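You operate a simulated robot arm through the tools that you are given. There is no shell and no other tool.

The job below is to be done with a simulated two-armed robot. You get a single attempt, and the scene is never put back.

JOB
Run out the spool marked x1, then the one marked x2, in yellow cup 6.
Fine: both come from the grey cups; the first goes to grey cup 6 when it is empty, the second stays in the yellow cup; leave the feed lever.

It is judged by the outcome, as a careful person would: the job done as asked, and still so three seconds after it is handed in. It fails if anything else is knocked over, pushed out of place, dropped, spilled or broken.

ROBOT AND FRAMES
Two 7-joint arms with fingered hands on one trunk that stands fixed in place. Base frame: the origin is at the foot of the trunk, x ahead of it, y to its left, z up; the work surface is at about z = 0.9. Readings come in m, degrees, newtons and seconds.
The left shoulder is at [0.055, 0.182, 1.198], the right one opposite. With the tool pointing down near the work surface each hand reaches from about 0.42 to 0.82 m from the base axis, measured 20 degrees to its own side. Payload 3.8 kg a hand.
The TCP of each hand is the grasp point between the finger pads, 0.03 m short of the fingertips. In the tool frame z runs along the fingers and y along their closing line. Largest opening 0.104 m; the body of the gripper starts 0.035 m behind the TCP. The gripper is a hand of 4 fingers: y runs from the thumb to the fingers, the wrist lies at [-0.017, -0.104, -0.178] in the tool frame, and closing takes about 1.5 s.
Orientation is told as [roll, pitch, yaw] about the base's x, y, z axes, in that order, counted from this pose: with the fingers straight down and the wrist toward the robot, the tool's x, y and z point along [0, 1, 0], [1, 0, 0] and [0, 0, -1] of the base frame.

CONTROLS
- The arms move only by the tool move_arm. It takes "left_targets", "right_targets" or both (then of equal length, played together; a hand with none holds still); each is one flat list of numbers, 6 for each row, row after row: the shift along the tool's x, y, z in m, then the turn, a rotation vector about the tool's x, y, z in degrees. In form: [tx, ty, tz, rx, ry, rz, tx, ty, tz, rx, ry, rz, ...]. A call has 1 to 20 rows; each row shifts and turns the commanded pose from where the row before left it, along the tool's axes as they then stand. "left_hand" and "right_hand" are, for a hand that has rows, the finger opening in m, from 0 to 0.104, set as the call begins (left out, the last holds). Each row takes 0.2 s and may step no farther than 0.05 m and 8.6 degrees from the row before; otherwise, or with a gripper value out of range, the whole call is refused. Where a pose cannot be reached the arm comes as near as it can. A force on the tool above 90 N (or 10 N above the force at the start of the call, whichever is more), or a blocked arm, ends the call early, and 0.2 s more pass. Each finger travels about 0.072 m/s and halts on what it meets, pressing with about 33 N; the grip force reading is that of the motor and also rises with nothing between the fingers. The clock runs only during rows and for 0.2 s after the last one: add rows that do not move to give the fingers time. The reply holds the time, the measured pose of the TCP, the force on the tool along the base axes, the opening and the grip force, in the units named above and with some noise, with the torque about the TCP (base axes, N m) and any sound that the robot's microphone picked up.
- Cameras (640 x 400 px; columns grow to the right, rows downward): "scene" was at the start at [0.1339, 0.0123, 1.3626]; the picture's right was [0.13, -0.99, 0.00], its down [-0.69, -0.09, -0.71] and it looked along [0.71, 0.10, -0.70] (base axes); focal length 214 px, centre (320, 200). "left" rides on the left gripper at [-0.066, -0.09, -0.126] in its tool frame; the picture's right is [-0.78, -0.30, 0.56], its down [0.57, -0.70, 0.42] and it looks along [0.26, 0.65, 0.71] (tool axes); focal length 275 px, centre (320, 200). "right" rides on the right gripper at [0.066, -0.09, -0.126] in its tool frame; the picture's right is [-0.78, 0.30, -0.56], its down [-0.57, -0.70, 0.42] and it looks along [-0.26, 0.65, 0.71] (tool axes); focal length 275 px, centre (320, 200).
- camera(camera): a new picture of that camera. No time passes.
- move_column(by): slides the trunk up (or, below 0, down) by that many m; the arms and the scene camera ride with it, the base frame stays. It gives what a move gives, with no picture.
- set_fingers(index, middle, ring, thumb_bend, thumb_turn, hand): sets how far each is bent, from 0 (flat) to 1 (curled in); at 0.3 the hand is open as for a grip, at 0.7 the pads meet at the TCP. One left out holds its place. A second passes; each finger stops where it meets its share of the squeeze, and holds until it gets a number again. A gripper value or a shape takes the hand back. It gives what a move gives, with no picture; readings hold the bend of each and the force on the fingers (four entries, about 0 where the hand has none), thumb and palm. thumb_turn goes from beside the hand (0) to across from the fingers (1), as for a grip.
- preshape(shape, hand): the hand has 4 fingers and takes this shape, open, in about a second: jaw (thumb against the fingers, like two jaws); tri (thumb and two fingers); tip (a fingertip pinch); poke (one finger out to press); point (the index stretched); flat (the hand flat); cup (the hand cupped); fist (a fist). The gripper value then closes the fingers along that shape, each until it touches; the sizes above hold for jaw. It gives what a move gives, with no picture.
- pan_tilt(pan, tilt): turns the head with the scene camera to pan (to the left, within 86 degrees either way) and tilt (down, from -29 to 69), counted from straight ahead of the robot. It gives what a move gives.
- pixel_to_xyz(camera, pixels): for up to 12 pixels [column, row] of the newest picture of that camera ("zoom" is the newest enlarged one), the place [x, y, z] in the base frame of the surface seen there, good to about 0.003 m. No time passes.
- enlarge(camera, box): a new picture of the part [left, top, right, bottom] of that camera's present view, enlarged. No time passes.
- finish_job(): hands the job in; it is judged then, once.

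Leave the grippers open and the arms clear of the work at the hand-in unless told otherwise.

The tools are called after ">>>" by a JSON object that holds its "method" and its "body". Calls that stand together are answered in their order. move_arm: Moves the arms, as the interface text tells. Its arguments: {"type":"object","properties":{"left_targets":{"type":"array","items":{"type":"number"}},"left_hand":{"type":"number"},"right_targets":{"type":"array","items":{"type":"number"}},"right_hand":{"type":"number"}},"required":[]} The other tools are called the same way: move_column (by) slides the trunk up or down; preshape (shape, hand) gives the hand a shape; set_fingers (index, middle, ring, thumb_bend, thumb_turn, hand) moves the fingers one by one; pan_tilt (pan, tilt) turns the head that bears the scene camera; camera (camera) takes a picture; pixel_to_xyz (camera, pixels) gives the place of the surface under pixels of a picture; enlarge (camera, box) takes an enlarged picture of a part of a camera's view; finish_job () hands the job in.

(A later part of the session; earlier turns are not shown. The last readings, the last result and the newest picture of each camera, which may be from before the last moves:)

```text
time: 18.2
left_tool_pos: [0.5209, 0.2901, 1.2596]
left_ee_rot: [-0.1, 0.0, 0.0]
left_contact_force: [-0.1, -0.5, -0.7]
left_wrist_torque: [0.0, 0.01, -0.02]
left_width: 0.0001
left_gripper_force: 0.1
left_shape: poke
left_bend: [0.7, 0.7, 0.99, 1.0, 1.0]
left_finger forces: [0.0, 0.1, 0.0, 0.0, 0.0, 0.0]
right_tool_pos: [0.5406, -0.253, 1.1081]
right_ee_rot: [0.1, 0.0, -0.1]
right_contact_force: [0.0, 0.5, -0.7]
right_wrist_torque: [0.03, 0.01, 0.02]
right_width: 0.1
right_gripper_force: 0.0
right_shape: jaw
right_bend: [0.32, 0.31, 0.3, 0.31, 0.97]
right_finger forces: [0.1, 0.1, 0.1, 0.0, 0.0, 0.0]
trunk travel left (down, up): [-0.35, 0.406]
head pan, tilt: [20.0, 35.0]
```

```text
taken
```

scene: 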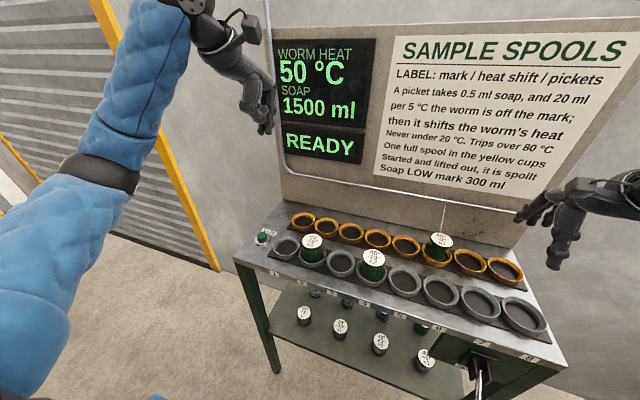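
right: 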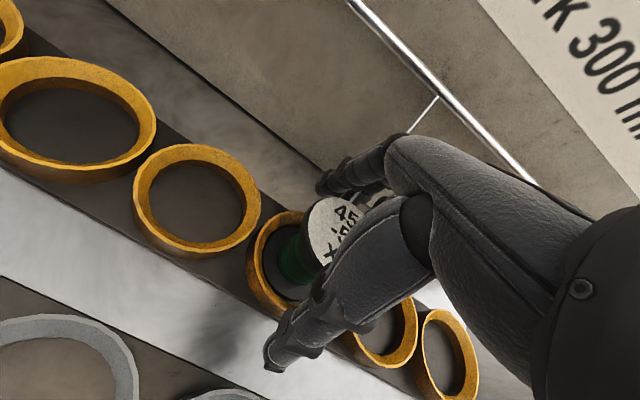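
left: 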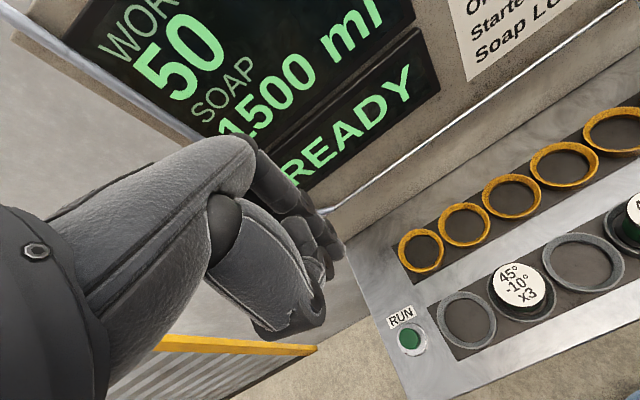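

The poke shape shows index and middle at 0.7, ring and thumb curled. I enlarge the left hand from both cameras to find the lowest fingertip.

>>> {"method": "enlarge", "body": {"camera": "scene", "box": [180, 0, 300, 150]}}

>>> {"method": "pixel_to_xyz", "body": {"camera": "scene", "pixels": [[262, 130], [271, 130], [266, 120], [253, 118], [245, 108], [262, 235], [262, 239], [262, 242], [258, 242], [266, 242]]}}

>>> {"method": "enlarge", "body": {"camera": "left", "box": [200, 120, 440, 370]}}

>>> {"method": "pixel_to_xyz", "body": {"camera": "left", "pixels": [[338, 246], [335, 255], [325, 272], [310, 225], [300, 300], [409, 338], [401, 338], [417, 338], [409, 330], [409, 346], [427, 345], [395, 345]]}}

```text
2.67 times, centred on (240, 75) of scene
```

zoom: 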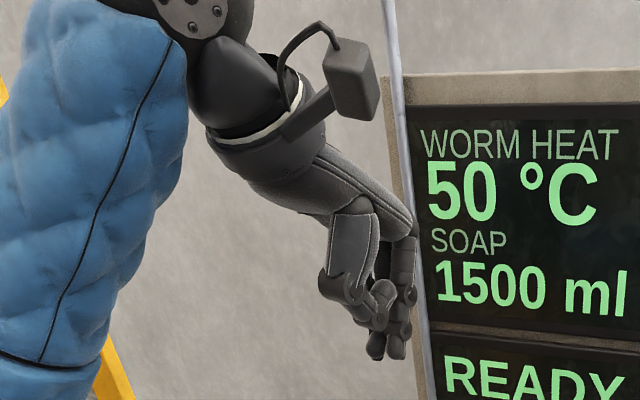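

```text
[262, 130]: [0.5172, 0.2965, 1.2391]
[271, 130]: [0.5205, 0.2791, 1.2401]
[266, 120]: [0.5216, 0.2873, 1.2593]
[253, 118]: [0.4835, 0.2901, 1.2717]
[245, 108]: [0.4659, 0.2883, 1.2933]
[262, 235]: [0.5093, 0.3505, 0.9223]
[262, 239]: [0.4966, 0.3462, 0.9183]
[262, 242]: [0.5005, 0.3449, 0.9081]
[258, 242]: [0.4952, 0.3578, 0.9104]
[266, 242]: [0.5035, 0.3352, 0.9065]
```

```text
1.60 times, centred on (320, 245) of left
```

zoom: 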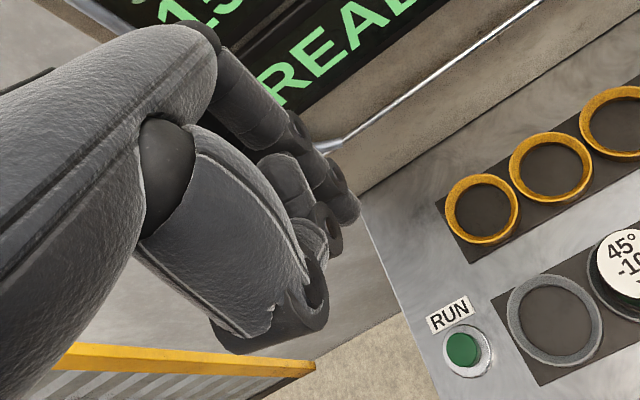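

```text
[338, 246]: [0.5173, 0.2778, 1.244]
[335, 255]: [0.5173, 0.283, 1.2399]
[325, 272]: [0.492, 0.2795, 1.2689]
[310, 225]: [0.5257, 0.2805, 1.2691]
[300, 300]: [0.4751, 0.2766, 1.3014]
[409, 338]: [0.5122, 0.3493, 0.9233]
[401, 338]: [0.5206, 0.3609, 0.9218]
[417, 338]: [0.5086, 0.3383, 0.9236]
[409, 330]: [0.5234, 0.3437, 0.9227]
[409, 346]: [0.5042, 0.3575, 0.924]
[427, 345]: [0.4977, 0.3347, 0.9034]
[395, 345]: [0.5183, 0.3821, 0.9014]
```

RUN button centre is about (0.513, 0.350, 0.923). The two extended fingertips are just behind the TCP line, about 0.03 m below it. I bring the left hand over the button: TCP to about (0.508, 0.352, 0.99).

>>> {"method": "move_arm", "body": {"left_targets": [0.009, -0.002, 0.038, 0, 0, 0, 0.009, -0.002, 0.038, 0, 0, 0, 0.009, -0.002, 0.038, 0, 0, 0, 0.009, -0.002, 0.038, 0, 0, 0, 0.009, -0.002, 0.038, 0, 0, 0, 0.009, -0.002, 0.038, 0, 0, 0, 0.008, -0.001, 0.038, 0, 0, 0, 0, 0, 0, 0, 0, 0]}}

>>> {"method": "camera", "body": {"camera": "left"}}

>>> {"method": "enlarge", "body": {"camera": "scene", "box": [200, 180, 330, 270]}}

```text
time: 20.0
left_tool_pos: [0.5071, 0.3527, 0.992]
left_ee_rot: [0.0, 0.0, 0.0]
left_contact_force: [0.1, 0.6, -0.2]
left_wrist_torque: [0.01, 0.02, -0.04]
left_width: 0.0
left_gripper_force: 0.2
left_shape: poke
left_bend: [0.7, 0.7, 0.99, 1.0, 1.0]
left_finger forces: [0.1, 0.0, 0.0, 0.0, 0.0, 0.0]
right_tool_pos: [0.5412, -0.2528, 1.108]
right_ee_rot: [0.0, 0.0, -0.1]
right_contact_force: [0.4, 1.3, 0.3]
right_wrist_torque: [0.01, -0.01, 0.0]
right_width: 0.0999
right_gripper_force: 0.1
right_shape: jaw
right_bend: [0.32, 0.31, 0.3, 0.31, 0.97]
right_finger forces: [0.1, 0.0, 0.0, 0.0, 0.0, 0.0]
trunk travel left (down, up): [-0.35, 0.406]
head pan, tilt: [20.0, 35.0]
```

```text
taken
```

left: 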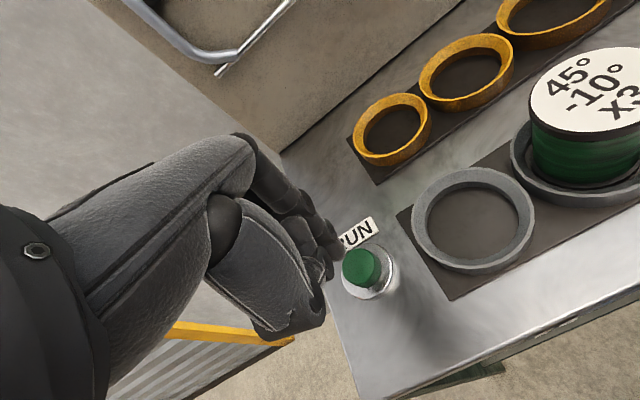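

```text
4.44 times, centred on (265, 225) of scene
```

zoom: 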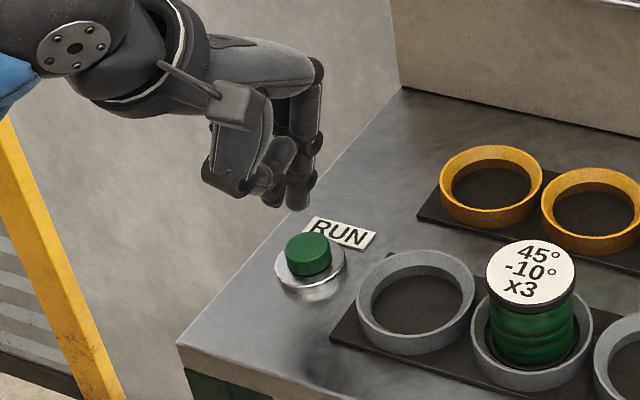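

The fingertips hang above the button. I measure fingertip points in the zoom (about (297, 200), (270, 200)) and the button top (307, 240).

>>> {"method": "pixel_to_xyz", "body": {"camera": "zoom", "pixels": [[297, 203], [272, 200], [298, 190], [275, 190], [290, 195], [307, 242], [307, 236], [288, 245], [328, 250], [308, 262], [307, 290], [298, 207]]}}

>>> {"method": "pixel_to_xyz", "body": {"camera": "left", "pixels": [[338, 250], [332, 262], [325, 270], [360, 268], [345, 268], [376, 265], [361, 252], [361, 285], [390, 275], [340, 238]]}}

```text
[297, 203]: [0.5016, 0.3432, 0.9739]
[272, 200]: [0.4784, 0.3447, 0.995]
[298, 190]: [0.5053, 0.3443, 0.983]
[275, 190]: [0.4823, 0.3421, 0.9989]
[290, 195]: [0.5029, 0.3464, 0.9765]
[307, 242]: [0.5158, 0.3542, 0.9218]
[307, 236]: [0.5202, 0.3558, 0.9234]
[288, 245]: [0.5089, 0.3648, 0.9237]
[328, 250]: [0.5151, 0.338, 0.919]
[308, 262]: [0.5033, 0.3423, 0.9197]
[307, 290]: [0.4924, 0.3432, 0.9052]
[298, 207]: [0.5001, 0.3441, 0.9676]
```

```text
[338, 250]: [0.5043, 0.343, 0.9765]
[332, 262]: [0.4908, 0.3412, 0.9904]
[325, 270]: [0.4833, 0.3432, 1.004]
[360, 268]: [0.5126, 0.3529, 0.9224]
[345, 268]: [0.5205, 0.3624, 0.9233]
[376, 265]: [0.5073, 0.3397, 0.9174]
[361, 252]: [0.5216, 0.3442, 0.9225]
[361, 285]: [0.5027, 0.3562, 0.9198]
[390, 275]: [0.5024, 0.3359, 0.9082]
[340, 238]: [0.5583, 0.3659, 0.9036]
```

The tips are about 0.965 high, 5 mm short of the button centre in x. I shift 5 mm forward (tool +y) and lower 0.036 m to just above the button.

>>> {"method": "move_arm", "body": {"left_targets": [0, 0.005, 0, 0, 0, 0, 0, 0, 0.012, 0, 0, 0, 0, 0, 0.012, 0, 0, 0, 0, 0, 0.012, 0, 0, 0]}}

>>> {"method": "camera", "body": {"camera": "left"}}

>>> {"method": "enlarge", "body": {"camera": "scene", "box": [220, 190, 310, 260]}}

```text
time: 21.0
left_tool_pos: [0.513, 0.3533, 0.9558]
left_ee_rot: [-0.1, -0.2, 0.0]
left_contact_force: [0.0, -0.1, 0.0]
left_wrist_torque: [-0.01, -0.02, 0.0]
left_width: 0.0
left_gripper_force: 0.0
left_shape: poke
left_bend: [0.7, 0.7, 0.99, 1.0, 1.0]
left_finger forces: [0.0, 0.1, 0.0, 0.0, 0.0, 0.0]
right_tool_pos: [0.5407, -0.2522, 1.1077]
right_ee_rot: [-0.1, 0.0, 0.0]
right_contact_force: [0.4, -0.6, 0.2]
right_wrist_torque: [-0.01, 0.03, -0.02]
right_width: 0.0995
right_gripper_force: 0.0
right_shape: jaw
right_bend: [0.32, 0.31, 0.3, 0.31, 0.97]
right_finger forces: [0.0, 0.0, 0.2, 0.0, 0.1, 0.0]
trunk travel left (down, up): [-0.35, 0.406]
head pan, tilt: [20.0, 35.0]
```

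```text
taken
```

left: 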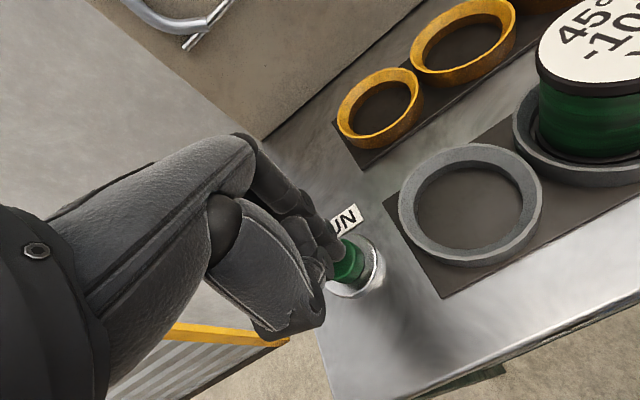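

```text
5.71 times, centred on (265, 225) of scene
```

zoom: 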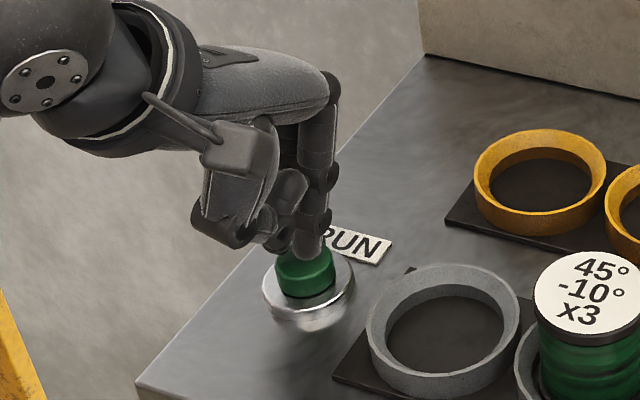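

The fingertips are right over the button with a small gap. I press down in small steps (2 mm rows) and then come straight back up within the same call so it is one press.

>>> {"method": "move_arm", "body": {"left_targets": [0, 0, 0.003, 0, 0, 0, 0, 0, 0.002, 0, 0, 0, 0, 0, 0.002, 0, 0, 0, 0, 0, 0.001, 0, 0, 0]}}

>>> {"method": "camera", "body": {"camera": "scene"}}

```text
time: 22.0
left_tool_pos: [0.5118, 0.3535, 0.9494]
left_ee_rot: [0.0, -0.1, 0.0]
left_contact_force: [0.5, 0.9, 3.8]
left_wrist_torque: [0.07, 0.02, 0.01]
left_width: 0.0001
left_gripper_force: 0.1
left_shape: poke
left_bend: [0.7, 0.7, 0.99, 1.0, 1.0]
left_finger forces: [0.1, 3.7, 0.0, 0.0, 0.0, 0.1]
right_tool_pos: [0.541, -0.2528, 1.1084]
right_ee_rot: [0.0, 0.0, 0.0]
right_contact_force: [-0.7, -0.5, 0.9]
right_wrist_torque: [0.0, 0.02, 0.02]
right_width: 0.0997
right_gripper_force: 0.0
right_shape: jaw
right_bend: [0.32, 0.31, 0.3, 0.31, 0.97]
right_finger forces: [0.0, 0.0, 0.1, 0.0, 0.0, 0.0]
trunk travel left (down, up): [-0.35, 0.406]
head pan, tilt: [20.0, 35.0]
heard: click
```

```text
taken
```

scene: 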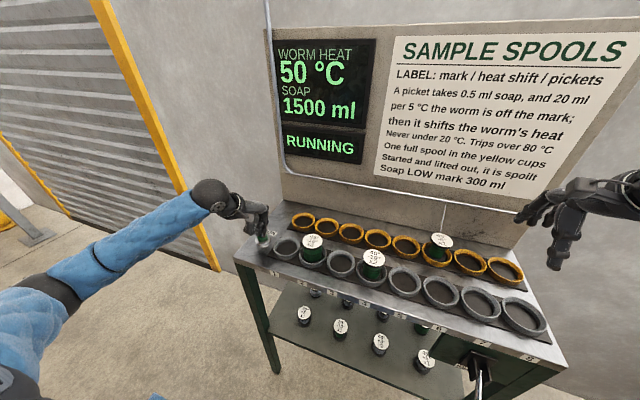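

A click was heard and the display shows RUNNING. I lift the left hand straight off the button by about 0.06 m and watch.

>>> {"method": "move_arm", "body": {"left_targets": [0, 0, -0.008, 0, 0, 0, 0, 0, -0.015, 0, 0, 0, 0, 0, -0.02, 0, 0, 0, 0, 0, -0.02, 0, 0, 0]}}

>>> {"method": "camera", "body": {"camera": "scene"}}

>>> {"method": "enlarge", "body": {"camera": "scene", "box": [340, 180, 520, 300]}}

```text
time: 23.0
left_tool_pos: [0.5129, 0.3517, 1.0109]
left_ee_rot: [0.0, 0.0, -0.1]
left_contact_force: [0.3, -0.1, 0.4]
left_wrist_torque: [0.02, 0.02, 0.02]
left_width: 0.0
left_gripper_force: 0.2
left_shape: poke
left_bend: [0.7, 0.7, 0.99, 1.0, 1.0]
left_finger forces: [0.1, 0.0, 0.0, 0.1, 0.1, 0.1]
right_tool_pos: [0.5416, -0.2528, 1.1076]
right_ee_rot: [0.0, 0.0, 0.0]
right_contact_force: [0.2, -1.1, -0.3]
right_wrist_torque: [0.0, -0.04, -0.03]
right_width: 0.0996
right_gripper_force: 0.2
right_shape: jaw
right_bend: [0.32, 0.31, 0.3, 0.31, 0.97]
right_finger forces: [0.0, 0.0, 0.0, 0.1, 0.1, 0.0]
trunk travel left (down, up): [-0.35, 0.406]
head pan, tilt: [20.0, 35.0]
```

```text
taken
```

scene: 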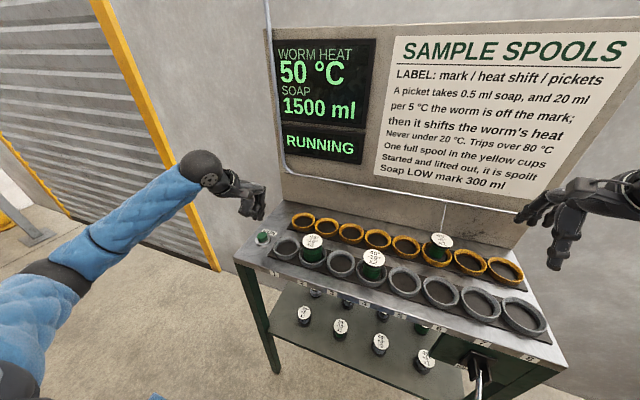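

```text
3.33 times, centred on (430, 240) of scene
```

zoom: 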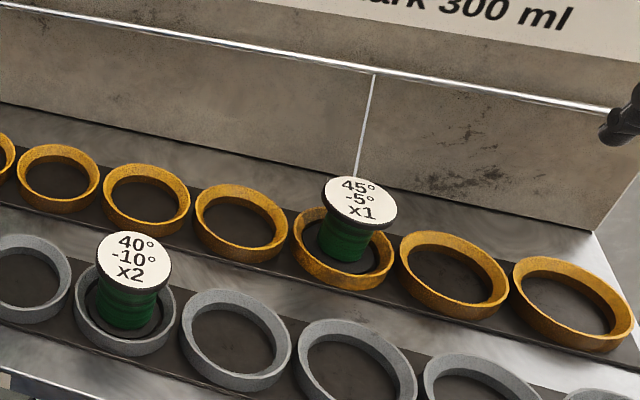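

It is running. I wait 4 s with still rows and look again.

>>> {"method": "move_arm", "body": {"left_targets": [0, 0, 0, 0, 0, 0, 0, 0, 0, 0, 0, 0, 0, 0, 0, 0, 0, 0, 0, 0, 0, 0, 0, 0, 0, 0, 0, 0, 0, 0, 0, 0, 0, 0, 0, 0, 0, 0, 0, 0, 0, 0, 0, 0, 0, 0, 0, 0, 0, 0, 0, 0, 0, 0, 0, 0, 0, 0, 0, 0, 0, 0, 0, 0, 0, 0, 0, 0, 0, 0, 0, 0, 0, 0, 0, 0, 0, 0, 0, 0, 0, 0, 0, 0, 0, 0, 0, 0, 0, 0, 0, 0, 0, 0, 0, 0, 0, 0, 0, 0, 0, 0, 0, 0, 0, 0, 0, 0, 0, 0, 0, 0, 0, 0, 0, 0, 0, 0, 0, 0]}}

>>> {"method": "camera", "body": {"camera": "scene"}}

>>> {"method": "enlarge", "body": {"camera": "scene", "box": [340, 180, 520, 300]}}

```text
time: 27.2
left_tool_pos: [0.5131, 0.352, 1.0113]
left_ee_rot: [0.0, 0.1, 0.0]
left_contact_force: [0.1, -0.4, -0.3]
left_wrist_torque: [0.03, -0.02, 0.01]
left_width: 0.0
left_gripper_force: 0.0
left_shape: poke
left_bend: [0.7, 0.7, 0.99, 1.0, 1.0]
left_finger forces: [0.0, 0.0, 0.0, 0.0, 0.0, 0.1]
right_tool_pos: [0.5417, -0.2521, 1.1077]
right_ee_rot: [-0.1, 0.0, 0.0]
right_contact_force: [-0.7, 0.1, -0.4]
right_wrist_torque: [-0.01, -0.02, -0.02]
right_width: 0.0996
right_gripper_force: 0.0
right_shape: jaw
right_bend: [0.32, 0.31, 0.3, 0.31, 0.97]
right_finger forces: [0.1, 0.0, 0.1, 0.1, 0.0, 0.0]
trunk travel left (down, up): [-0.35, 0.406]
head pan, tilt: [20.0, 35.0]
```

```text
taken
```

scene: 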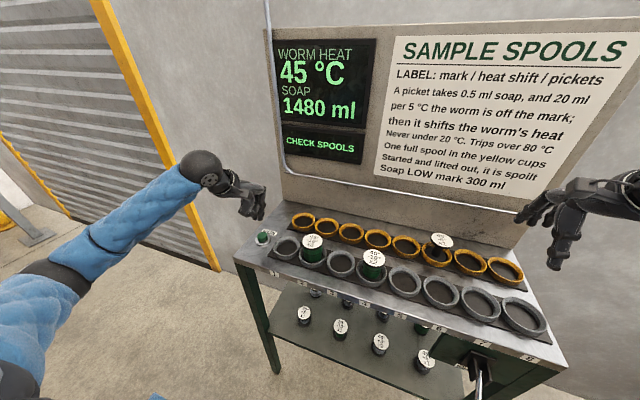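

```text
3.33 times, centred on (430, 240) of scene
```

zoom: 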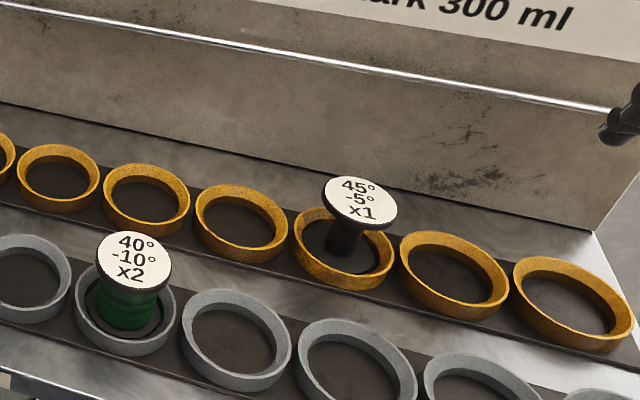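

x1 is run out: worm 45 °C, soap 1480 ml, bare core in yellow cup 6, the thread gone. I check the empty spool's label position in the zoom (flange at (360, 203)) before picking it up.

>>> {"method": "pixel_to_xyz", "body": {"camera": "zoom", "pixels": [[360, 200], [325, 190], [395, 210], [355, 180], [365, 222], [345, 235], [335, 250], [350, 255]]}}

>>> {"method": "pan_tilt", "body": {"pan": 0, "tilt": 42}}

>>> {"method": "move_arm", "body": {"right_targets": [0.03, 0.02, 0, 0, 0, 0, 0.03, 0.02, 0, 0, 0, 0, 0.03, 0.02, 0, 0, 0, 0, 0.029, 0.02, 0, 0, 0, 0, 0, 0, 0, 0, 0, 0], "right_hand": 0.104}}

>>> {"method": "camera", "body": {"camera": "right"}}

>>> {"method": "camera", "body": {"camera": "scene"}}

```text
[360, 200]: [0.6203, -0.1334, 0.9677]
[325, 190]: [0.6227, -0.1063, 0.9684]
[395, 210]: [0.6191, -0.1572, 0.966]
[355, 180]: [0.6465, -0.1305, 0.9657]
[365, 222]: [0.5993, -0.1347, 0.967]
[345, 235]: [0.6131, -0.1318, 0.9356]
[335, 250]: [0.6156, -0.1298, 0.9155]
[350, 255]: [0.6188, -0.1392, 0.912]
```

```text
time: 28.0
left_tool_pos: [0.5137, 0.3509, 1.0111]
left_ee_rot: [0.0, 0.0, -0.1]
left_contact_force: [0.9, -0.5, -0.4]
left_wrist_torque: [-0.01, -0.02, 0.01]
left_width: 0.0
left_gripper_force: 0.0
left_shape: poke
left_bend: [0.7, 0.7, 0.99, 1.0, 1.0]
left_finger forces: [0.0, 0.0, 0.1, 0.0, 0.0, 0.0]
right_tool_pos: [0.5412, -0.2516, 1.1086]
right_ee_rot: [0.0, 0.0, 0.0]
right_contact_force: [-1.3, -0.2, 0.0]
right_wrist_torque: [-0.07, 0.01, -0.01]
right_width: 0.0995
right_gripper_force: 0.1
right_shape: jaw
right_bend: [0.32, 0.31, 0.3, 0.31, 0.97]
right_finger forces: [0.0, 0.1, 0.1, 0.0, 0.1, 0.1]
trunk travel left (down, up): [-0.35, 0.406]
head pan, tilt: [0.0, 42.0]
```

```text
time: 29.2
left_tool_pos: [0.5131, 0.3509, 1.0117]
left_ee_rot: [0.0, 0.0, -0.1]
left_contact_force: [-0.5, 0.1, -0.1]
left_wrist_torque: [-0.01, 0.01, 0.02]
left_width: 0.0
left_gripper_force: 0.1
left_shape: poke
left_bend: [0.7, 0.7, 0.99, 1.0, 1.0]
left_finger forces: [0.1, 0.0, 0.0, 0.0, 0.0, 0.0]
right_tool_pos: [0.6211, -0.1339, 1.1081]
right_ee_rot: [0.0, 0.0, 0.0]
right_contact_force: [0.1, 0.0, -1.1]
right_wrist_torque: [-0.01, 0.02, 0.06]
right_width: 0.1036
right_gripper_force: 0.1
right_shape: jaw
right_bend: [0.3, 0.3, 0.3, 0.3, 0.97]
right_finger forces: [0.0, 0.0, 0.0, 0.0, 0.0, 0.0]
trunk travel left (down, up): [-0.35, 0.406]
head pan, tilt: [0.0, 42.0]
```

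```text
taken
```

right: 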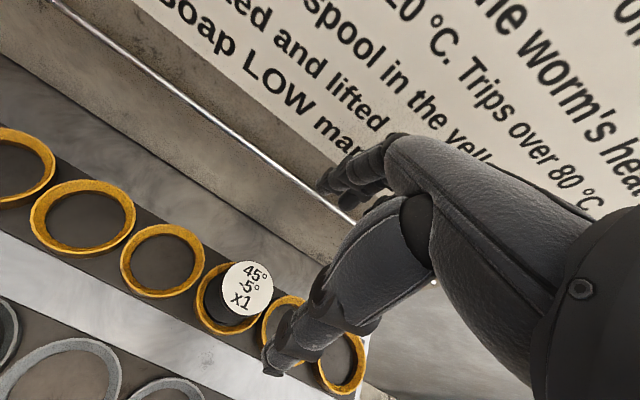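

```text
taken
```

scene: 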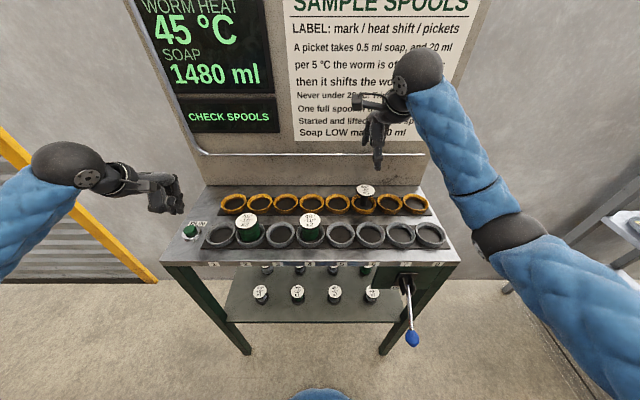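

The hand is over the empty x1 (axis (0.622, -0.133)). I descend straight to TCP z about 0.960, open.

>>> {"method": "move_arm", "body": {"right_targets": [0, 0, 0.03, 0, 0, 0, 0, 0, 0.03, 0, 0, 0, 0, 0, 0.03, 0, 0, 0, 0, 0, 0.025, 0, 0, 0, 0, 0, 0.02, 0, 0, 0, 0, 0, 0.013, 0, 0, 0]}}

>>> {"method": "camera", "body": {"camera": "right"}}

```text
time: 30.6
left_tool_pos: [0.5127, 0.3516, 1.0105]
left_ee_rot: [0.0, 0.0, -0.1]
left_contact_force: [0.3, 0.1, -0.3]
left_wrist_torque: [0.01, 0.0, 0.0]
left_width: 0.0
left_gripper_force: 0.0
left_shape: poke
left_bend: [0.7, 0.7, 0.99, 1.0, 1.0]
left_finger forces: [0.0, 0.1, 0.1, 0.0, 0.1, 0.0]
right_tool_pos: [0.6205, -0.1358, 0.9595]
right_ee_rot: [0.1, 0.0, 0.1]
right_contact_force: [-0.9, 0.5, 0.5]
right_wrist_torque: [-0.01, -0.01, 0.02]
right_width: 0.1036
right_gripper_force: 0.0
right_shape: jaw
right_bend: [0.3, 0.3, 0.3, 0.3, 0.97]
right_finger forces: [0.0, 0.0, 0.0, 0.1, 0.0, 0.0]
trunk travel left (down, up): [-0.35, 0.406]
head pan, tilt: [0.0, 42.0]
```

```text
taken
```

right: 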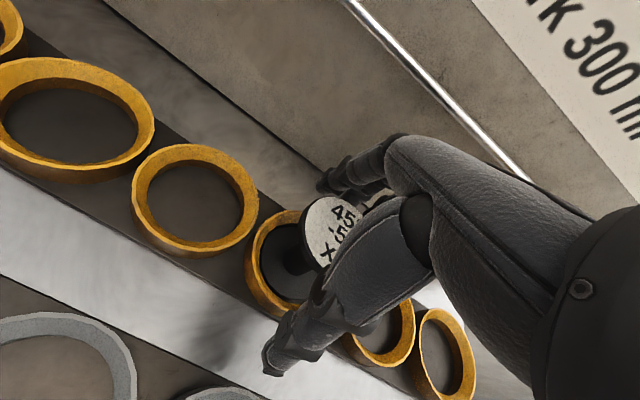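

The fingers straddle the empty spool with no contact. I close the hand on it, with 1.6 s of still rows.

>>> {"method": "move_arm", "body": {"right_targets": [0, 0, 0, 0, 0, 0, 0, 0, 0, 0, 0, 0, 0, 0, 0, 0, 0, 0, 0, 0, 0, 0, 0, 0, 0, 0, 0, 0, 0, 0, 0, 0, 0, 0, 0, 0, 0, 0, 0, 0, 0, 0, 0, 0, 0, 0, 0, 0], "right_hand": 0.035}}

>>> {"method": "camera", "body": {"camera": "right"}}

>>> {"method": "enlarge", "body": {"camera": "scene", "box": [310, 130, 430, 230]}}

```text
time: 32.4
left_tool_pos: [0.5135, 0.3518, 1.0116]
left_ee_rot: [0.0, 0.0, 0.0]
left_contact_force: [-0.1, -0.5, -0.3]
left_wrist_torque: [-0.01, 0.01, 0.03]
left_width: 0.0
left_gripper_force: 0.1
left_shape: poke
left_bend: [0.7, 0.7, 0.99, 1.0, 1.0]
left_finger forces: [0.1, 0.0, 0.0, 0.1, 0.1, 0.0]
right_tool_pos: [0.6213, -0.1351, 0.9596]
right_ee_rot: [0.0, 0.0, 0.0]
right_contact_force: [-0.2, 0.8, 0.1]
right_wrist_torque: [0.02, 0.02, 0.0]
right_width: 0.0455
right_gripper_force: 33.1
right_shape: jaw
right_bend: [0.74, 0.46, 0.5, 0.72, 1.0]
right_finger forces: [17.6, 11.4, 0.0, 0.1, 28.5, 0.1]
trunk travel left (down, up): [-0.35, 0.406]
head pan, tilt: [0.0, 42.0]
```

```text
taken
```

right: 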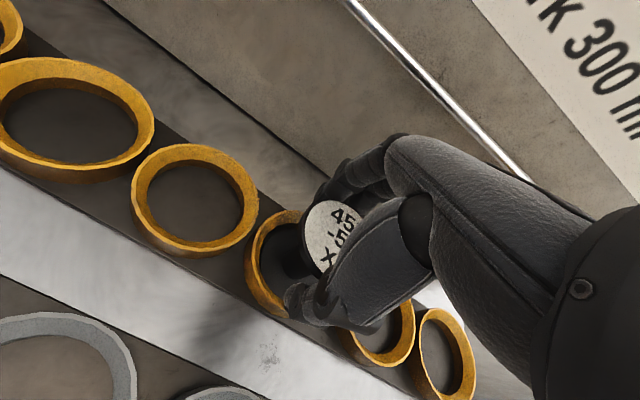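

```text
4.00 times, centred on (370, 180) of scene
```

zoom: 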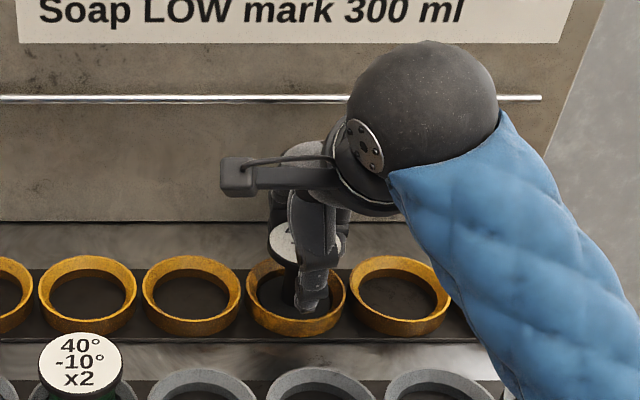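

Same firm grip, 33 N. I lift straight up 0.07 m and look.

>>> {"method": "move_arm", "body": {"right_targets": [0, 0, -0.008, 0, 0, 0, 0, 0, -0.012, 0, 0, 0, 0, 0, -0.015, 0, 0, 0, 0, 0, -0.015, 0, 0, 0, 0, 0, -0.02, 0, 0, 0]}}

>>> {"method": "enlarge", "body": {"camera": "scene", "box": [310, 130, 430, 230]}}

```text
time: 33.6
left_tool_pos: [0.5121, 0.3523, 1.0109]
left_ee_rot: [0.1, 0.0, -0.1]
left_contact_force: [0.3, -0.3, 0.4]
left_wrist_torque: [0.02, 0.0, 0.01]
left_width: 0.0
left_gripper_force: 0.1
left_shape: poke
left_bend: [0.7, 0.7, 0.99, 1.0, 1.0]
left_finger forces: [0.0, 0.0, 0.0, 0.0, 0.1, 0.0]
right_tool_pos: [0.6206, -0.1343, 1.0299]
right_ee_rot: [0.1, 0.0, 0.0]
right_contact_force: [0.3, 0.1, -0.9]
right_wrist_torque: [-0.05, 0.0, -0.01]
right_width: 0.0453
right_gripper_force: 32.5
right_shape: jaw
right_bend: [0.74, 0.46, 0.5, 0.72, 1.0]
right_finger forces: [17.7, 11.5, 0.0, 0.0, 28.6, 0.0]
trunk travel left (down, up): [-0.35, 0.406]
head pan, tilt: [0.0, 42.0]
```

```text
4.00 times, centred on (370, 180) of scene
```

zoom: 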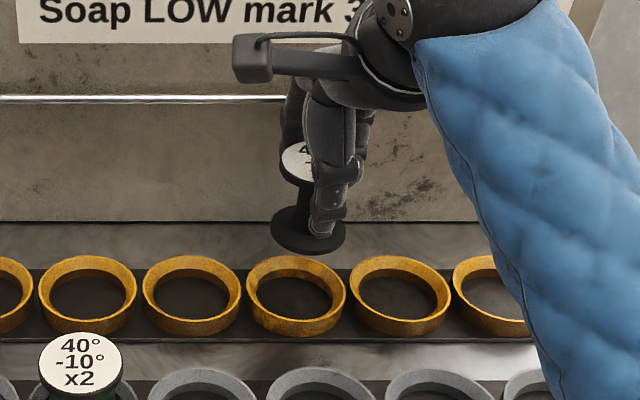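

The empty spool hangs upright. I carry it straight back toward the robot 0.1195 m to over grey cup 6.

>>> {"method": "move_arm", "body": {"right_targets": [0, -0.024, 0, 0, 0, 0, 0, -0.024, 0, 0, 0, 0, 0, -0.024, 0, 0, 0, 0, 0, -0.024, 0, 0, 0, 0, 0, -0.0235, 0, 0, 0, 0, 0, 0, 0, 0, 0, 0]}}

>>> {"method": "enlarge", "body": {"camera": "scene", "box": [310, 150, 430, 260]}}

>>> {"method": "camera", "body": {"camera": "right"}}

```text
time: 35.0
left_tool_pos: [0.5131, 0.3529, 1.0114]
left_ee_rot: [0.0, 0.0, 0.0]
left_contact_force: [0.5, 0.2, 0.6]
left_wrist_torque: [0.0, -0.02, -0.01]
left_width: 0.0
left_gripper_force: 0.1
left_shape: poke
left_bend: [0.7, 0.7, 0.99, 1.0, 1.0]
left_finger forces: [0.0, 0.0, 0.1, 0.0, 0.0, 0.0]
right_tool_pos: [0.5011, -0.1345, 1.0293]
right_ee_rot: [0.0, 0.0, 0.0]
right_contact_force: [0.6, 0.3, -1.8]
right_wrist_torque: [0.01, -0.01, 0.02]
right_width: 0.0453
right_gripper_force: 32.9
right_shape: jaw
right_bend: [0.74, 0.46, 0.5, 0.72, 1.0]
right_finger forces: [17.7, 11.7, 0.1, 0.0, 28.6, 0.0]
trunk travel left (down, up): [-0.35, 0.406]
head pan, tilt: [0.0, 42.0]
```

```text
3.64 times, centred on (370, 205) of scene
```

zoom: 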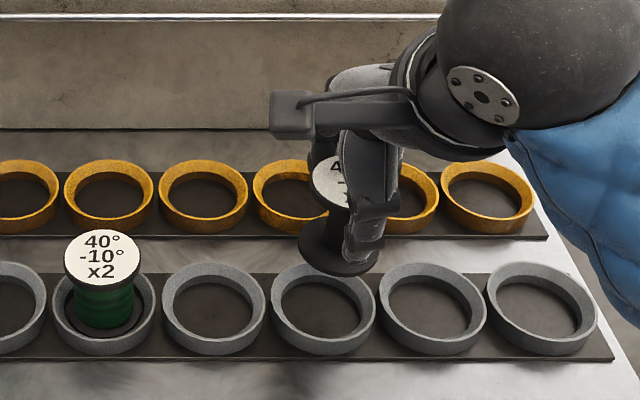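

```text
taken
```

right: 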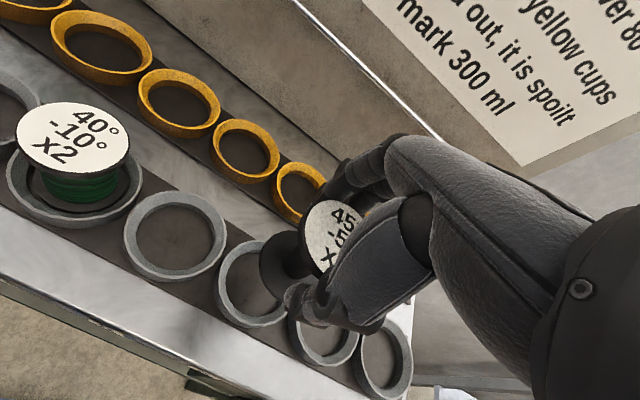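

The spool is over grey cup 6 (zoom (323, 308)). I check flange and cup alignment.

>>> {"method": "pixel_to_xyz", "body": {"camera": "zoom", "pixels": [[299, 248], [378, 256], [335, 274], [271, 305], [375, 308], [323, 348], [322, 265], [330, 182], [213, 308]]}}

```text
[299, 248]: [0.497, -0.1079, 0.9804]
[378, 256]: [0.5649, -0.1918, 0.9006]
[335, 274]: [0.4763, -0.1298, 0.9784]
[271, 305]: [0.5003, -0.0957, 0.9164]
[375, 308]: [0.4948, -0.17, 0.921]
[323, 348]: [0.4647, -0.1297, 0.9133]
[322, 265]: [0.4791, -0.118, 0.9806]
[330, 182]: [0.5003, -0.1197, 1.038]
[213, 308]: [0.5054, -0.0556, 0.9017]
```

Spool axis (0.502, -0.134) matches grey cup 6 (0.501, -0.133). I lower it 0.070 m into the cup.

>>> {"method": "move_arm", "body": {"right_targets": [0, 0, 0.015, 0, 0, 0, 0, 0, 0.015, 0, 0, 0, 0, 0, 0.012, 0, 0, 0, 0, 0, 0.01, 0, 0, 0, 0, 0, 0.008, 0, 0, 0, 0, 0, 0.005, 0, 0, 0, 0, 0, 0.003, 0, 0, 0, 0, 0, 0.002, 0, 0, 0, 0, 0, 0.0005, 0, 0, 0]}}

>>> {"method": "enlarge", "body": {"camera": "scene", "box": [310, 150, 430, 260]}}

```text
time: 37.0
left_tool_pos: [0.5134, 0.3514, 1.0115]
left_ee_rot: [0.0, 0.0, 0.1]
left_contact_force: [-0.1, -0.6, -0.1]
left_wrist_torque: [0.01, -0.01, 0.02]
left_width: 0.0
left_gripper_force: 0.1
left_shape: poke
left_bend: [0.7, 0.7, 0.99, 1.0, 1.0]
left_finger forces: [0.0, 0.0, 0.0, 0.0, 0.0, 0.1]
right_tool_pos: [0.5026, -0.1341, 0.9594]
right_ee_rot: [0.0, 0.0, -0.1]
right_contact_force: [1.0, -0.1, -1.6]
right_wrist_torque: [-0.02, -0.01, 0.01]
right_width: 0.0453
right_gripper_force: 33.4
right_shape: jaw
right_bend: [0.74, 0.46, 0.5, 0.72, 1.0]
right_finger forces: [17.7, 11.8, 0.0, 0.1, 28.4, 0.1]
trunk travel left (down, up): [-0.35, 0.406]
head pan, tilt: [0.0, 42.0]
```

```text
3.64 times, centred on (370, 205) of scene
```

zoom: 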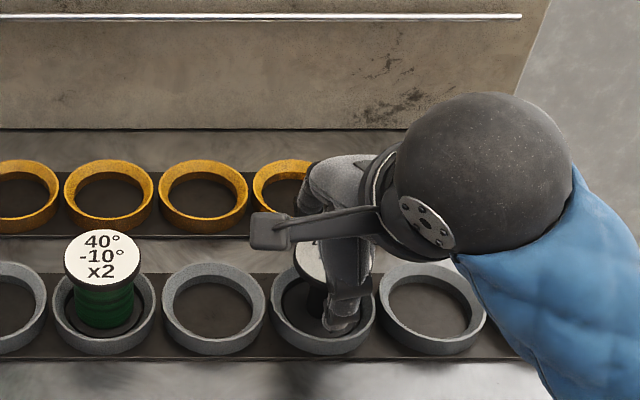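

The spool is in grey cup 6 with its base at the floor. I lower 0.5 mm more and then open the hand.

>>> {"method": "move_arm", "body": {"right_targets": [0, 0, 0.0007, 0, 0, 0, 0, 0, 0, 0, 0, 0]}}

>>> {"method": "move_arm", "body": {"right_targets": [0, 0, 0, 0, 0, 0, 0, 0, 0, 0, 0, 0, 0, 0, 0, 0, 0, 0, 0, 0, 0, 0, 0, 0, 0, 0, 0, 0, 0, 0, 0, 0, 0, 0, 0, 0], "right_hand": 0.104}}

>>> {"method": "camera", "body": {"camera": "right"}}

```text
time: 37.6
left_tool_pos: [0.5131, 0.3514, 1.0119]
left_ee_rot: [0.0, 0.0, 0.0]
left_contact_force: [0.9, 0.2, 0.5]
left_wrist_torque: [0.0, 0.0, 0.01]
left_width: 0.0
left_gripper_force: 0.0
left_shape: poke
left_bend: [0.7, 0.7, 0.99, 1.0, 1.0]
left_finger forces: [0.0, 0.0, 0.0, 0.0, 0.1, 0.0]
right_tool_pos: [0.501, -0.1343, 0.9594]
right_ee_rot: [0.0, 0.1, 0.1]
right_contact_force: [0.9, -0.3, 1.1]
right_wrist_torque: [0.02, -0.11, 0.0]
right_width: 0.0452
right_gripper_force: 33.3
right_shape: jaw
right_bend: [0.74, 0.46, 0.5, 0.72, 1.0]
right_finger forces: [18.0, 12.0, 0.1, 0.0, 28.5, 0.0]
trunk travel left (down, up): [-0.35, 0.406]
head pan, tilt: [0.0, 42.0]
```

```text
time: 39.0
left_tool_pos: [0.5135, 0.3524, 1.0118]
left_ee_rot: [0.0, 0.0, 0.0]
left_contact_force: [-0.1, 0.7, 0.0]
left_wrist_torque: [0.0, -0.02, 0.04]
left_width: 0.0001
left_gripper_force: 0.0
left_shape: poke
left_bend: [0.7, 0.7, 0.99, 1.0, 1.0]
left_finger forces: [0.1, 0.0, 0.0, 0.1, 0.0, 0.0]
right_tool_pos: [0.5014, -0.1333, 0.9596]
right_ee_rot: [0.0, 0.0, -0.1]
right_contact_force: [0.8, 0.8, 0.1]
right_wrist_torque: [0.01, -0.01, 0.0]
right_width: 0.1034
right_gripper_force: 0.0
right_shape: jaw
right_bend: [0.3, 0.3, 0.3, 0.3, 0.97]
right_finger forces: [0.0, 0.0, 0.0, 0.1, 0.0, 0.0]
trunk travel left (down, up): [-0.35, 0.406]
head pan, tilt: [0.0, 42.0]
```

```text
taken
```

right: 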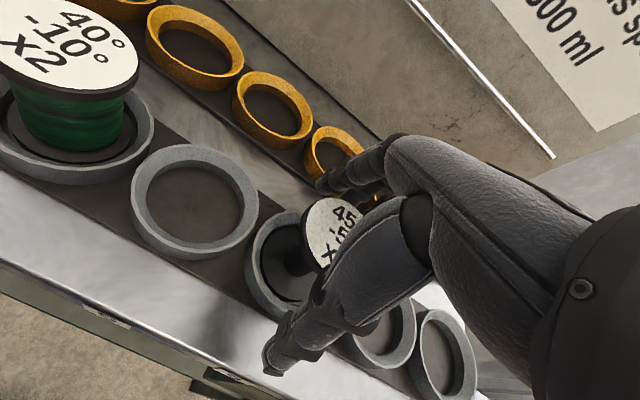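

Released; x1 stands in grey cup 6. I raise the hand 0.14 m straight up, then move 0.16 m left to over x2 in grey cup 4.

>>> {"method": "move_arm", "body": {"right_targets": [0, 0, -0.02, 0, 0, 0, 0, 0, -0.03, 0, 0, 0, 0, 0, -0.03, 0, 0, 0, 0, 0, -0.03, 0, 0, 0, 0, 0, -0.03, 0, 0, 0, 0.04, 0, 0, 0, 0, 0, 0.04, 0, 0, 0, 0, 0, 0.04, 0, 0, 0, 0, 0, 0.04, 0, 0, 0, 0, 0, 0, 0, 0, 0, 0, 0]}}

>>> {"method": "camera", "body": {"camera": "right"}}

>>> {"method": "camera", "body": {"camera": "scene"}}

>>> {"method": "enlarge", "body": {"camera": "scene", "box": [280, 180, 450, 280]}}

```text
time: 41.2
left_tool_pos: [0.5134, 0.3518, 1.0112]
left_ee_rot: [0.1, 0.0, 0.0]
left_contact_force: [-0.6, 0.1, 0.5]
left_wrist_torque: [0.02, 0.02, -0.03]
left_width: 0.0
left_gripper_force: 0.1
left_shape: poke
left_bend: [0.7, 0.7, 0.99, 1.0, 1.0]
left_finger forces: [0.0, 0.0, 0.0, 0.0, 0.0, 0.1]
right_tool_pos: [0.5016, 0.0253, 1.0993]
right_ee_rot: [0.0, 0.1, 0.0]
right_contact_force: [-0.3, -0.4, -0.2]
right_wrist_torque: [-0.02, -0.01, 0.02]
right_width: 0.1036
right_gripper_force: 0.2
right_shape: jaw
right_bend: [0.3, 0.3, 0.3, 0.3, 0.97]
right_finger forces: [0.0, 0.1, 0.0, 0.1, 0.0, 0.0]
trunk travel left (down, up): [-0.35, 0.406]
head pan, tilt: [0.0, 42.0]
```

```text
taken
```

right: 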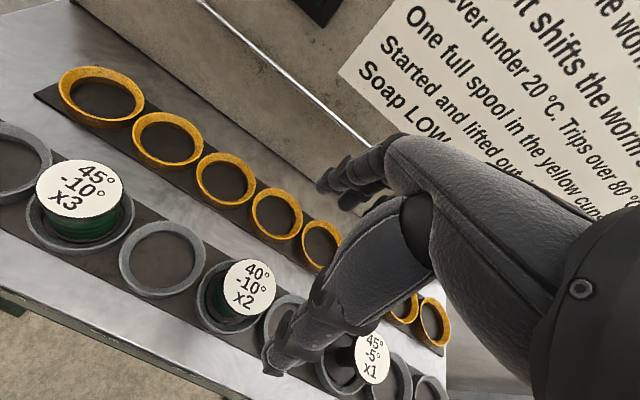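

```text
taken
```

scene: 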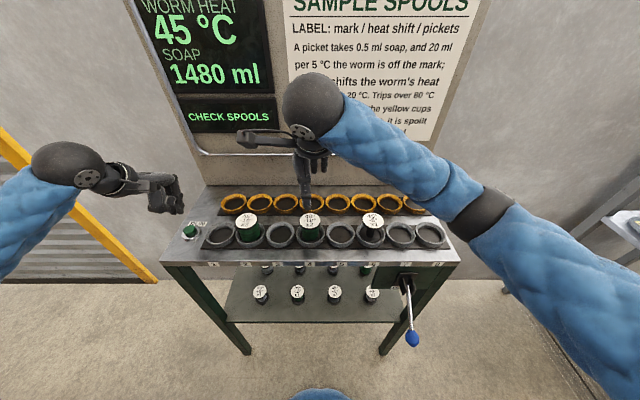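

```text
3.76 times, centred on (365, 230) of scene
```

zoom: 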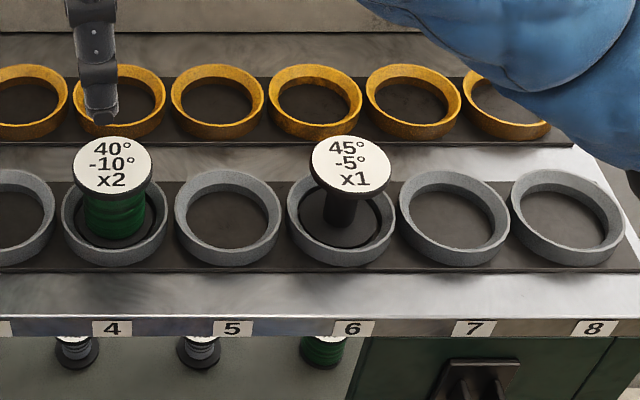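

x1 (bare core) stands upright in grey cup 6. I check x2's axis from the right camera (label at (249, 288)).

>>> {"method": "pixel_to_xyz", "body": {"camera": "right", "pixels": [[249, 288], [227, 291], [272, 285], [249, 264], [249, 312]]}}

>>> {"method": "pixel_to_xyz", "body": {"camera": "zoom", "pixels": [[112, 165], [77, 165], [148, 165], [112, 140], [112, 192]]}}

```text
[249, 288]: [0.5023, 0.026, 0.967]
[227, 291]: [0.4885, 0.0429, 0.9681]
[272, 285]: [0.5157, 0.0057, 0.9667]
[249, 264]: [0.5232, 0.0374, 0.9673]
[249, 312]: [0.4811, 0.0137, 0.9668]
```

```text
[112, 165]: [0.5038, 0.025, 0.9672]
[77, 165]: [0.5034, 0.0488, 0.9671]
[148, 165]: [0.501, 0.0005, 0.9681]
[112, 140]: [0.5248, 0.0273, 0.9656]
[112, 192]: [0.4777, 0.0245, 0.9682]
```

x2's axis is (0.502, 0.025), right under the hand. I descend to TCP z about 0.959, open.

>>> {"method": "move_arm", "body": {"right_targets": [0, 0, 0.03, 0, 0, 0, 0, 0, 0.03, 0, 0, 0, 0, 0, 0.03, 0, 0, 0, 0, 0, 0.025, 0, 0, 0, 0, 0, 0.015, 0, 0, 0, 0, 0, 0.01, 0, 0, 0]}}

>>> {"method": "camera", "body": {"camera": "right"}}

```text
time: 42.6
left_tool_pos: [0.5135, 0.3515, 1.0125]
left_ee_rot: [0.0, 0.0, 0.0]
left_contact_force: [0.0, 0.0, -0.7]
left_wrist_torque: [0.03, 0.0, -0.01]
left_width: 0.0
left_gripper_force: 0.0
left_shape: poke
left_bend: [0.7, 0.7, 0.99, 1.0, 1.0]
left_finger forces: [0.0, 0.0, 0.0, 0.0, 0.0, 0.0]
right_tool_pos: [0.5015, 0.0249, 0.9576]
right_ee_rot: [0.0, -0.1, 0.1]
right_contact_force: [-0.6, -0.9, 0.4]
right_wrist_torque: [0.0, -0.01, -0.03]
right_width: 0.1038
right_gripper_force: 0.0
right_shape: jaw
right_bend: [0.3, 0.3, 0.3, 0.3, 0.97]
right_finger forces: [0.1, 0.1, 0.0, 0.0, 0.0, 0.0]
trunk travel left (down, up): [-0.35, 0.406]
head pan, tilt: [0.0, 42.0]
```

```text
taken
```

right: 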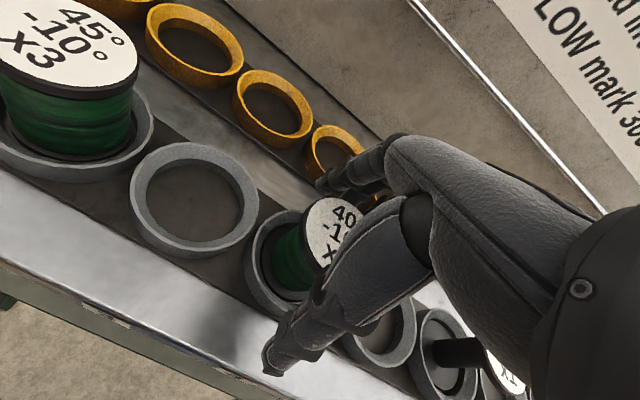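

The fingers straddle x2 with no contact. I close the hand.

>>> {"method": "move_arm", "body": {"right_targets": [0, 0, 0, 0, 0, 0, 0, 0, 0, 0, 0, 0, 0, 0, 0, 0, 0, 0, 0, 0, 0, 0, 0, 0, 0, 0, 0, 0, 0, 0, 0, 0, 0, 0, 0, 0, 0, 0, 0, 0, 0, 0, 0, 0, 0, 0, 0, 0], "right_hand": 0.035}}

>>> {"method": "camera", "body": {"camera": "right"}}

```text
time: 44.4
left_tool_pos: [0.5129, 0.3526, 1.0115]
left_ee_rot: [-0.1, 0.0, 0.0]
left_contact_force: [0.6, 0.3, -0.1]
left_wrist_torque: [-0.02, -0.01, 0.01]
left_width: 0.0001
left_gripper_force: 0.0
left_shape: poke
left_bend: [0.7, 0.7, 0.99, 1.0, 1.0]
left_finger forces: [0.0, 0.1, 0.1, 0.0, 0.0, 0.0]
right_tool_pos: [0.5016, 0.0254, 0.9575]
right_ee_rot: [0.0, 0.0, -0.1]
right_contact_force: [0.1, -0.2, -0.5]
right_wrist_torque: [0.03, -0.01, -0.06]
right_width: 0.0454
right_gripper_force: 33.3
right_shape: jaw
right_bend: [0.74, 0.47, 0.5, 0.72, 1.0]
right_finger forces: [17.7, 11.4, 0.1, 0.0, 28.5, 0.0]
trunk travel left (down, up): [-0.35, 0.406]
head pan, tilt: [0.0, 42.0]
```

```text
taken
```

right: 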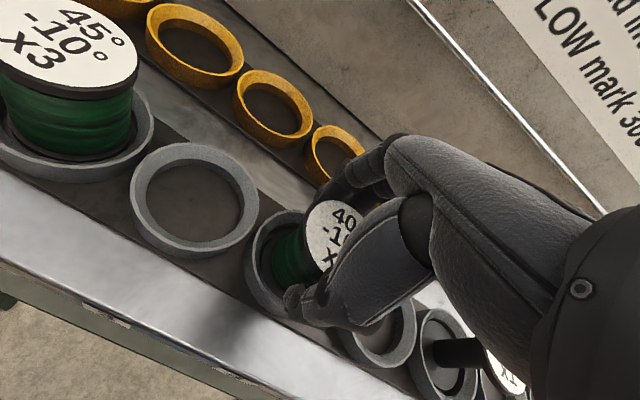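

x2 is gripped at 33 N. I lift it straight up 0.09 m and look before carrying it.

>>> {"method": "move_arm", "body": {"right_targets": [0, 0, -0.008, 0, 0, 0, 0, 0, -0.012, 0, 0, 0, 0, 0, -0.02, 0, 0, 0, 0, 0, -0.02, 0, 0, 0, 0, 0, -0.02, 0, 0, 0, 0, 0, -0.01, 0, 0, 0]}}

>>> {"method": "enlarge", "body": {"camera": "scene", "box": [230, 140, 430, 260]}}

```text
time: 45.8
left_tool_pos: [0.5122, 0.3524, 1.0113]
left_ee_rot: [0.0, -0.1, 0.0]
left_contact_force: [0.5, -0.1, 0.4]
left_wrist_torque: [0.0, -0.02, -0.01]
left_width: 0.0
left_gripper_force: 0.1
left_shape: poke
left_bend: [0.7, 0.7, 0.99, 1.0, 1.0]
left_finger forces: [0.0, 0.0, 0.0, 0.1, 0.0, 0.1]
right_tool_pos: [0.5009, 0.0251, 1.048]
right_ee_rot: [0.0, 0.0, 0.0]
right_contact_force: [1.5, -0.4, -1.3]
right_wrist_torque: [0.02, -0.04, -0.02]
right_width: 0.0453
right_gripper_force: 33.0
right_shape: jaw
right_bend: [0.74, 0.47, 0.5, 0.72, 1.0]
right_finger forces: [17.7, 11.6, 0.0, 0.0, 28.4, 0.1]
trunk travel left (down, up): [-0.35, 0.406]
head pan, tilt: [0.0, 42.0]
```

```text
3.20 times, centred on (330, 200) of scene
```

zoom: 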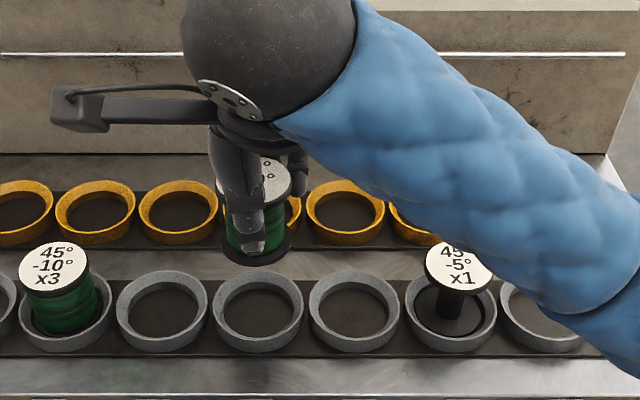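

x2 hangs upright and clear. I carry it forward 0.12 m to the yellow row, then 0.159 m right to over yellow cup 6.

>>> {"method": "move_arm", "body": {"right_targets": [0, 0.03, 0, 0, 0, 0, 0, 0.03, 0, 0, 0, 0, 0, 0.03, 0, 0, 0, 0, 0, 0.03, 0, 0, 0, 0, -0.03, 0, 0, 0, 0, 0, -0.03, 0, 0, 0, 0, 0, -0.03, 0, 0, 0, 0, 0, -0.03, 0, 0, 0, 0, 0, -0.02, 0, 0, 0, 0, 0, -0.019, 0, 0, 0, 0, 0, 0, 0, 0, 0, 0, 0]}}

>>> {"method": "enlarge", "body": {"camera": "scene", "box": [300, 130, 440, 250]}}

>>> {"method": "camera", "body": {"camera": "scene"}}

```text
time: 48.2
left_tool_pos: [0.514, 0.3513, 1.0106]
left_ee_rot: [0.0, 0.0, 0.0]
left_contact_force: [0.2, 0.2, -0.3]
left_wrist_torque: [-0.03, 0.05, 0.02]
left_width: 0.0001
left_gripper_force: 0.1
left_shape: poke
left_bend: [0.7, 0.7, 0.99, 1.0, 1.0]
left_finger forces: [0.0, 0.1, 0.0, 0.0, 0.0, 0.0]
right_tool_pos: [0.6206, -0.1342, 1.0468]
right_ee_rot: [0.0, 0.1, 0.1]
right_contact_force: [-0.4, -0.4, -1.5]
right_wrist_torque: [-0.03, 0.02, 0.01]
right_width: 0.045
right_gripper_force: 32.4
right_shape: jaw
right_bend: [0.74, 0.47, 0.5, 0.72, 1.0]
right_finger forces: [17.9, 12.0, 0.0, 0.1, 28.6, 0.0]
trunk travel left (down, up): [-0.35, 0.406]
head pan, tilt: [0.0, 42.0]
```

```text
3.33 times, centred on (370, 190) of scene
```

zoom: 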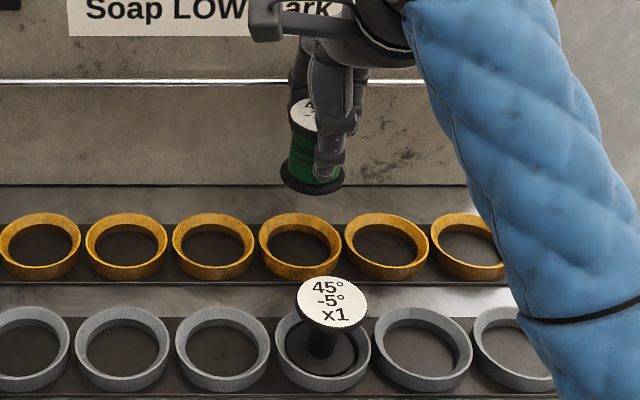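

```text
taken
```

scene: 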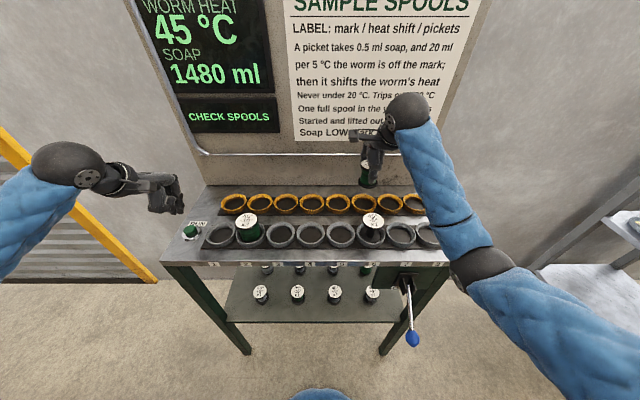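

x2 hangs over the rusty yellow cup 6, straight behind x1's grey cup 6. I verify alignment in the zoom.

>>> {"method": "pixel_to_xyz", "body": {"camera": "zoom", "pixels": [[312, 192], [282, 177], [343, 184], [300, 215], [260, 245], [341, 245], [300, 276], [303, 115]]}}

```text
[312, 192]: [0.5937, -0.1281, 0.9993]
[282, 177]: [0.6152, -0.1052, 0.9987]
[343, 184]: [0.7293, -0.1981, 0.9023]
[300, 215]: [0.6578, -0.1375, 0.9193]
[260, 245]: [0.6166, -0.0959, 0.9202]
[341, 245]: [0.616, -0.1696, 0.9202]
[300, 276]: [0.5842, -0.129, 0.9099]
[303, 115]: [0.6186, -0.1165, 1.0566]
```

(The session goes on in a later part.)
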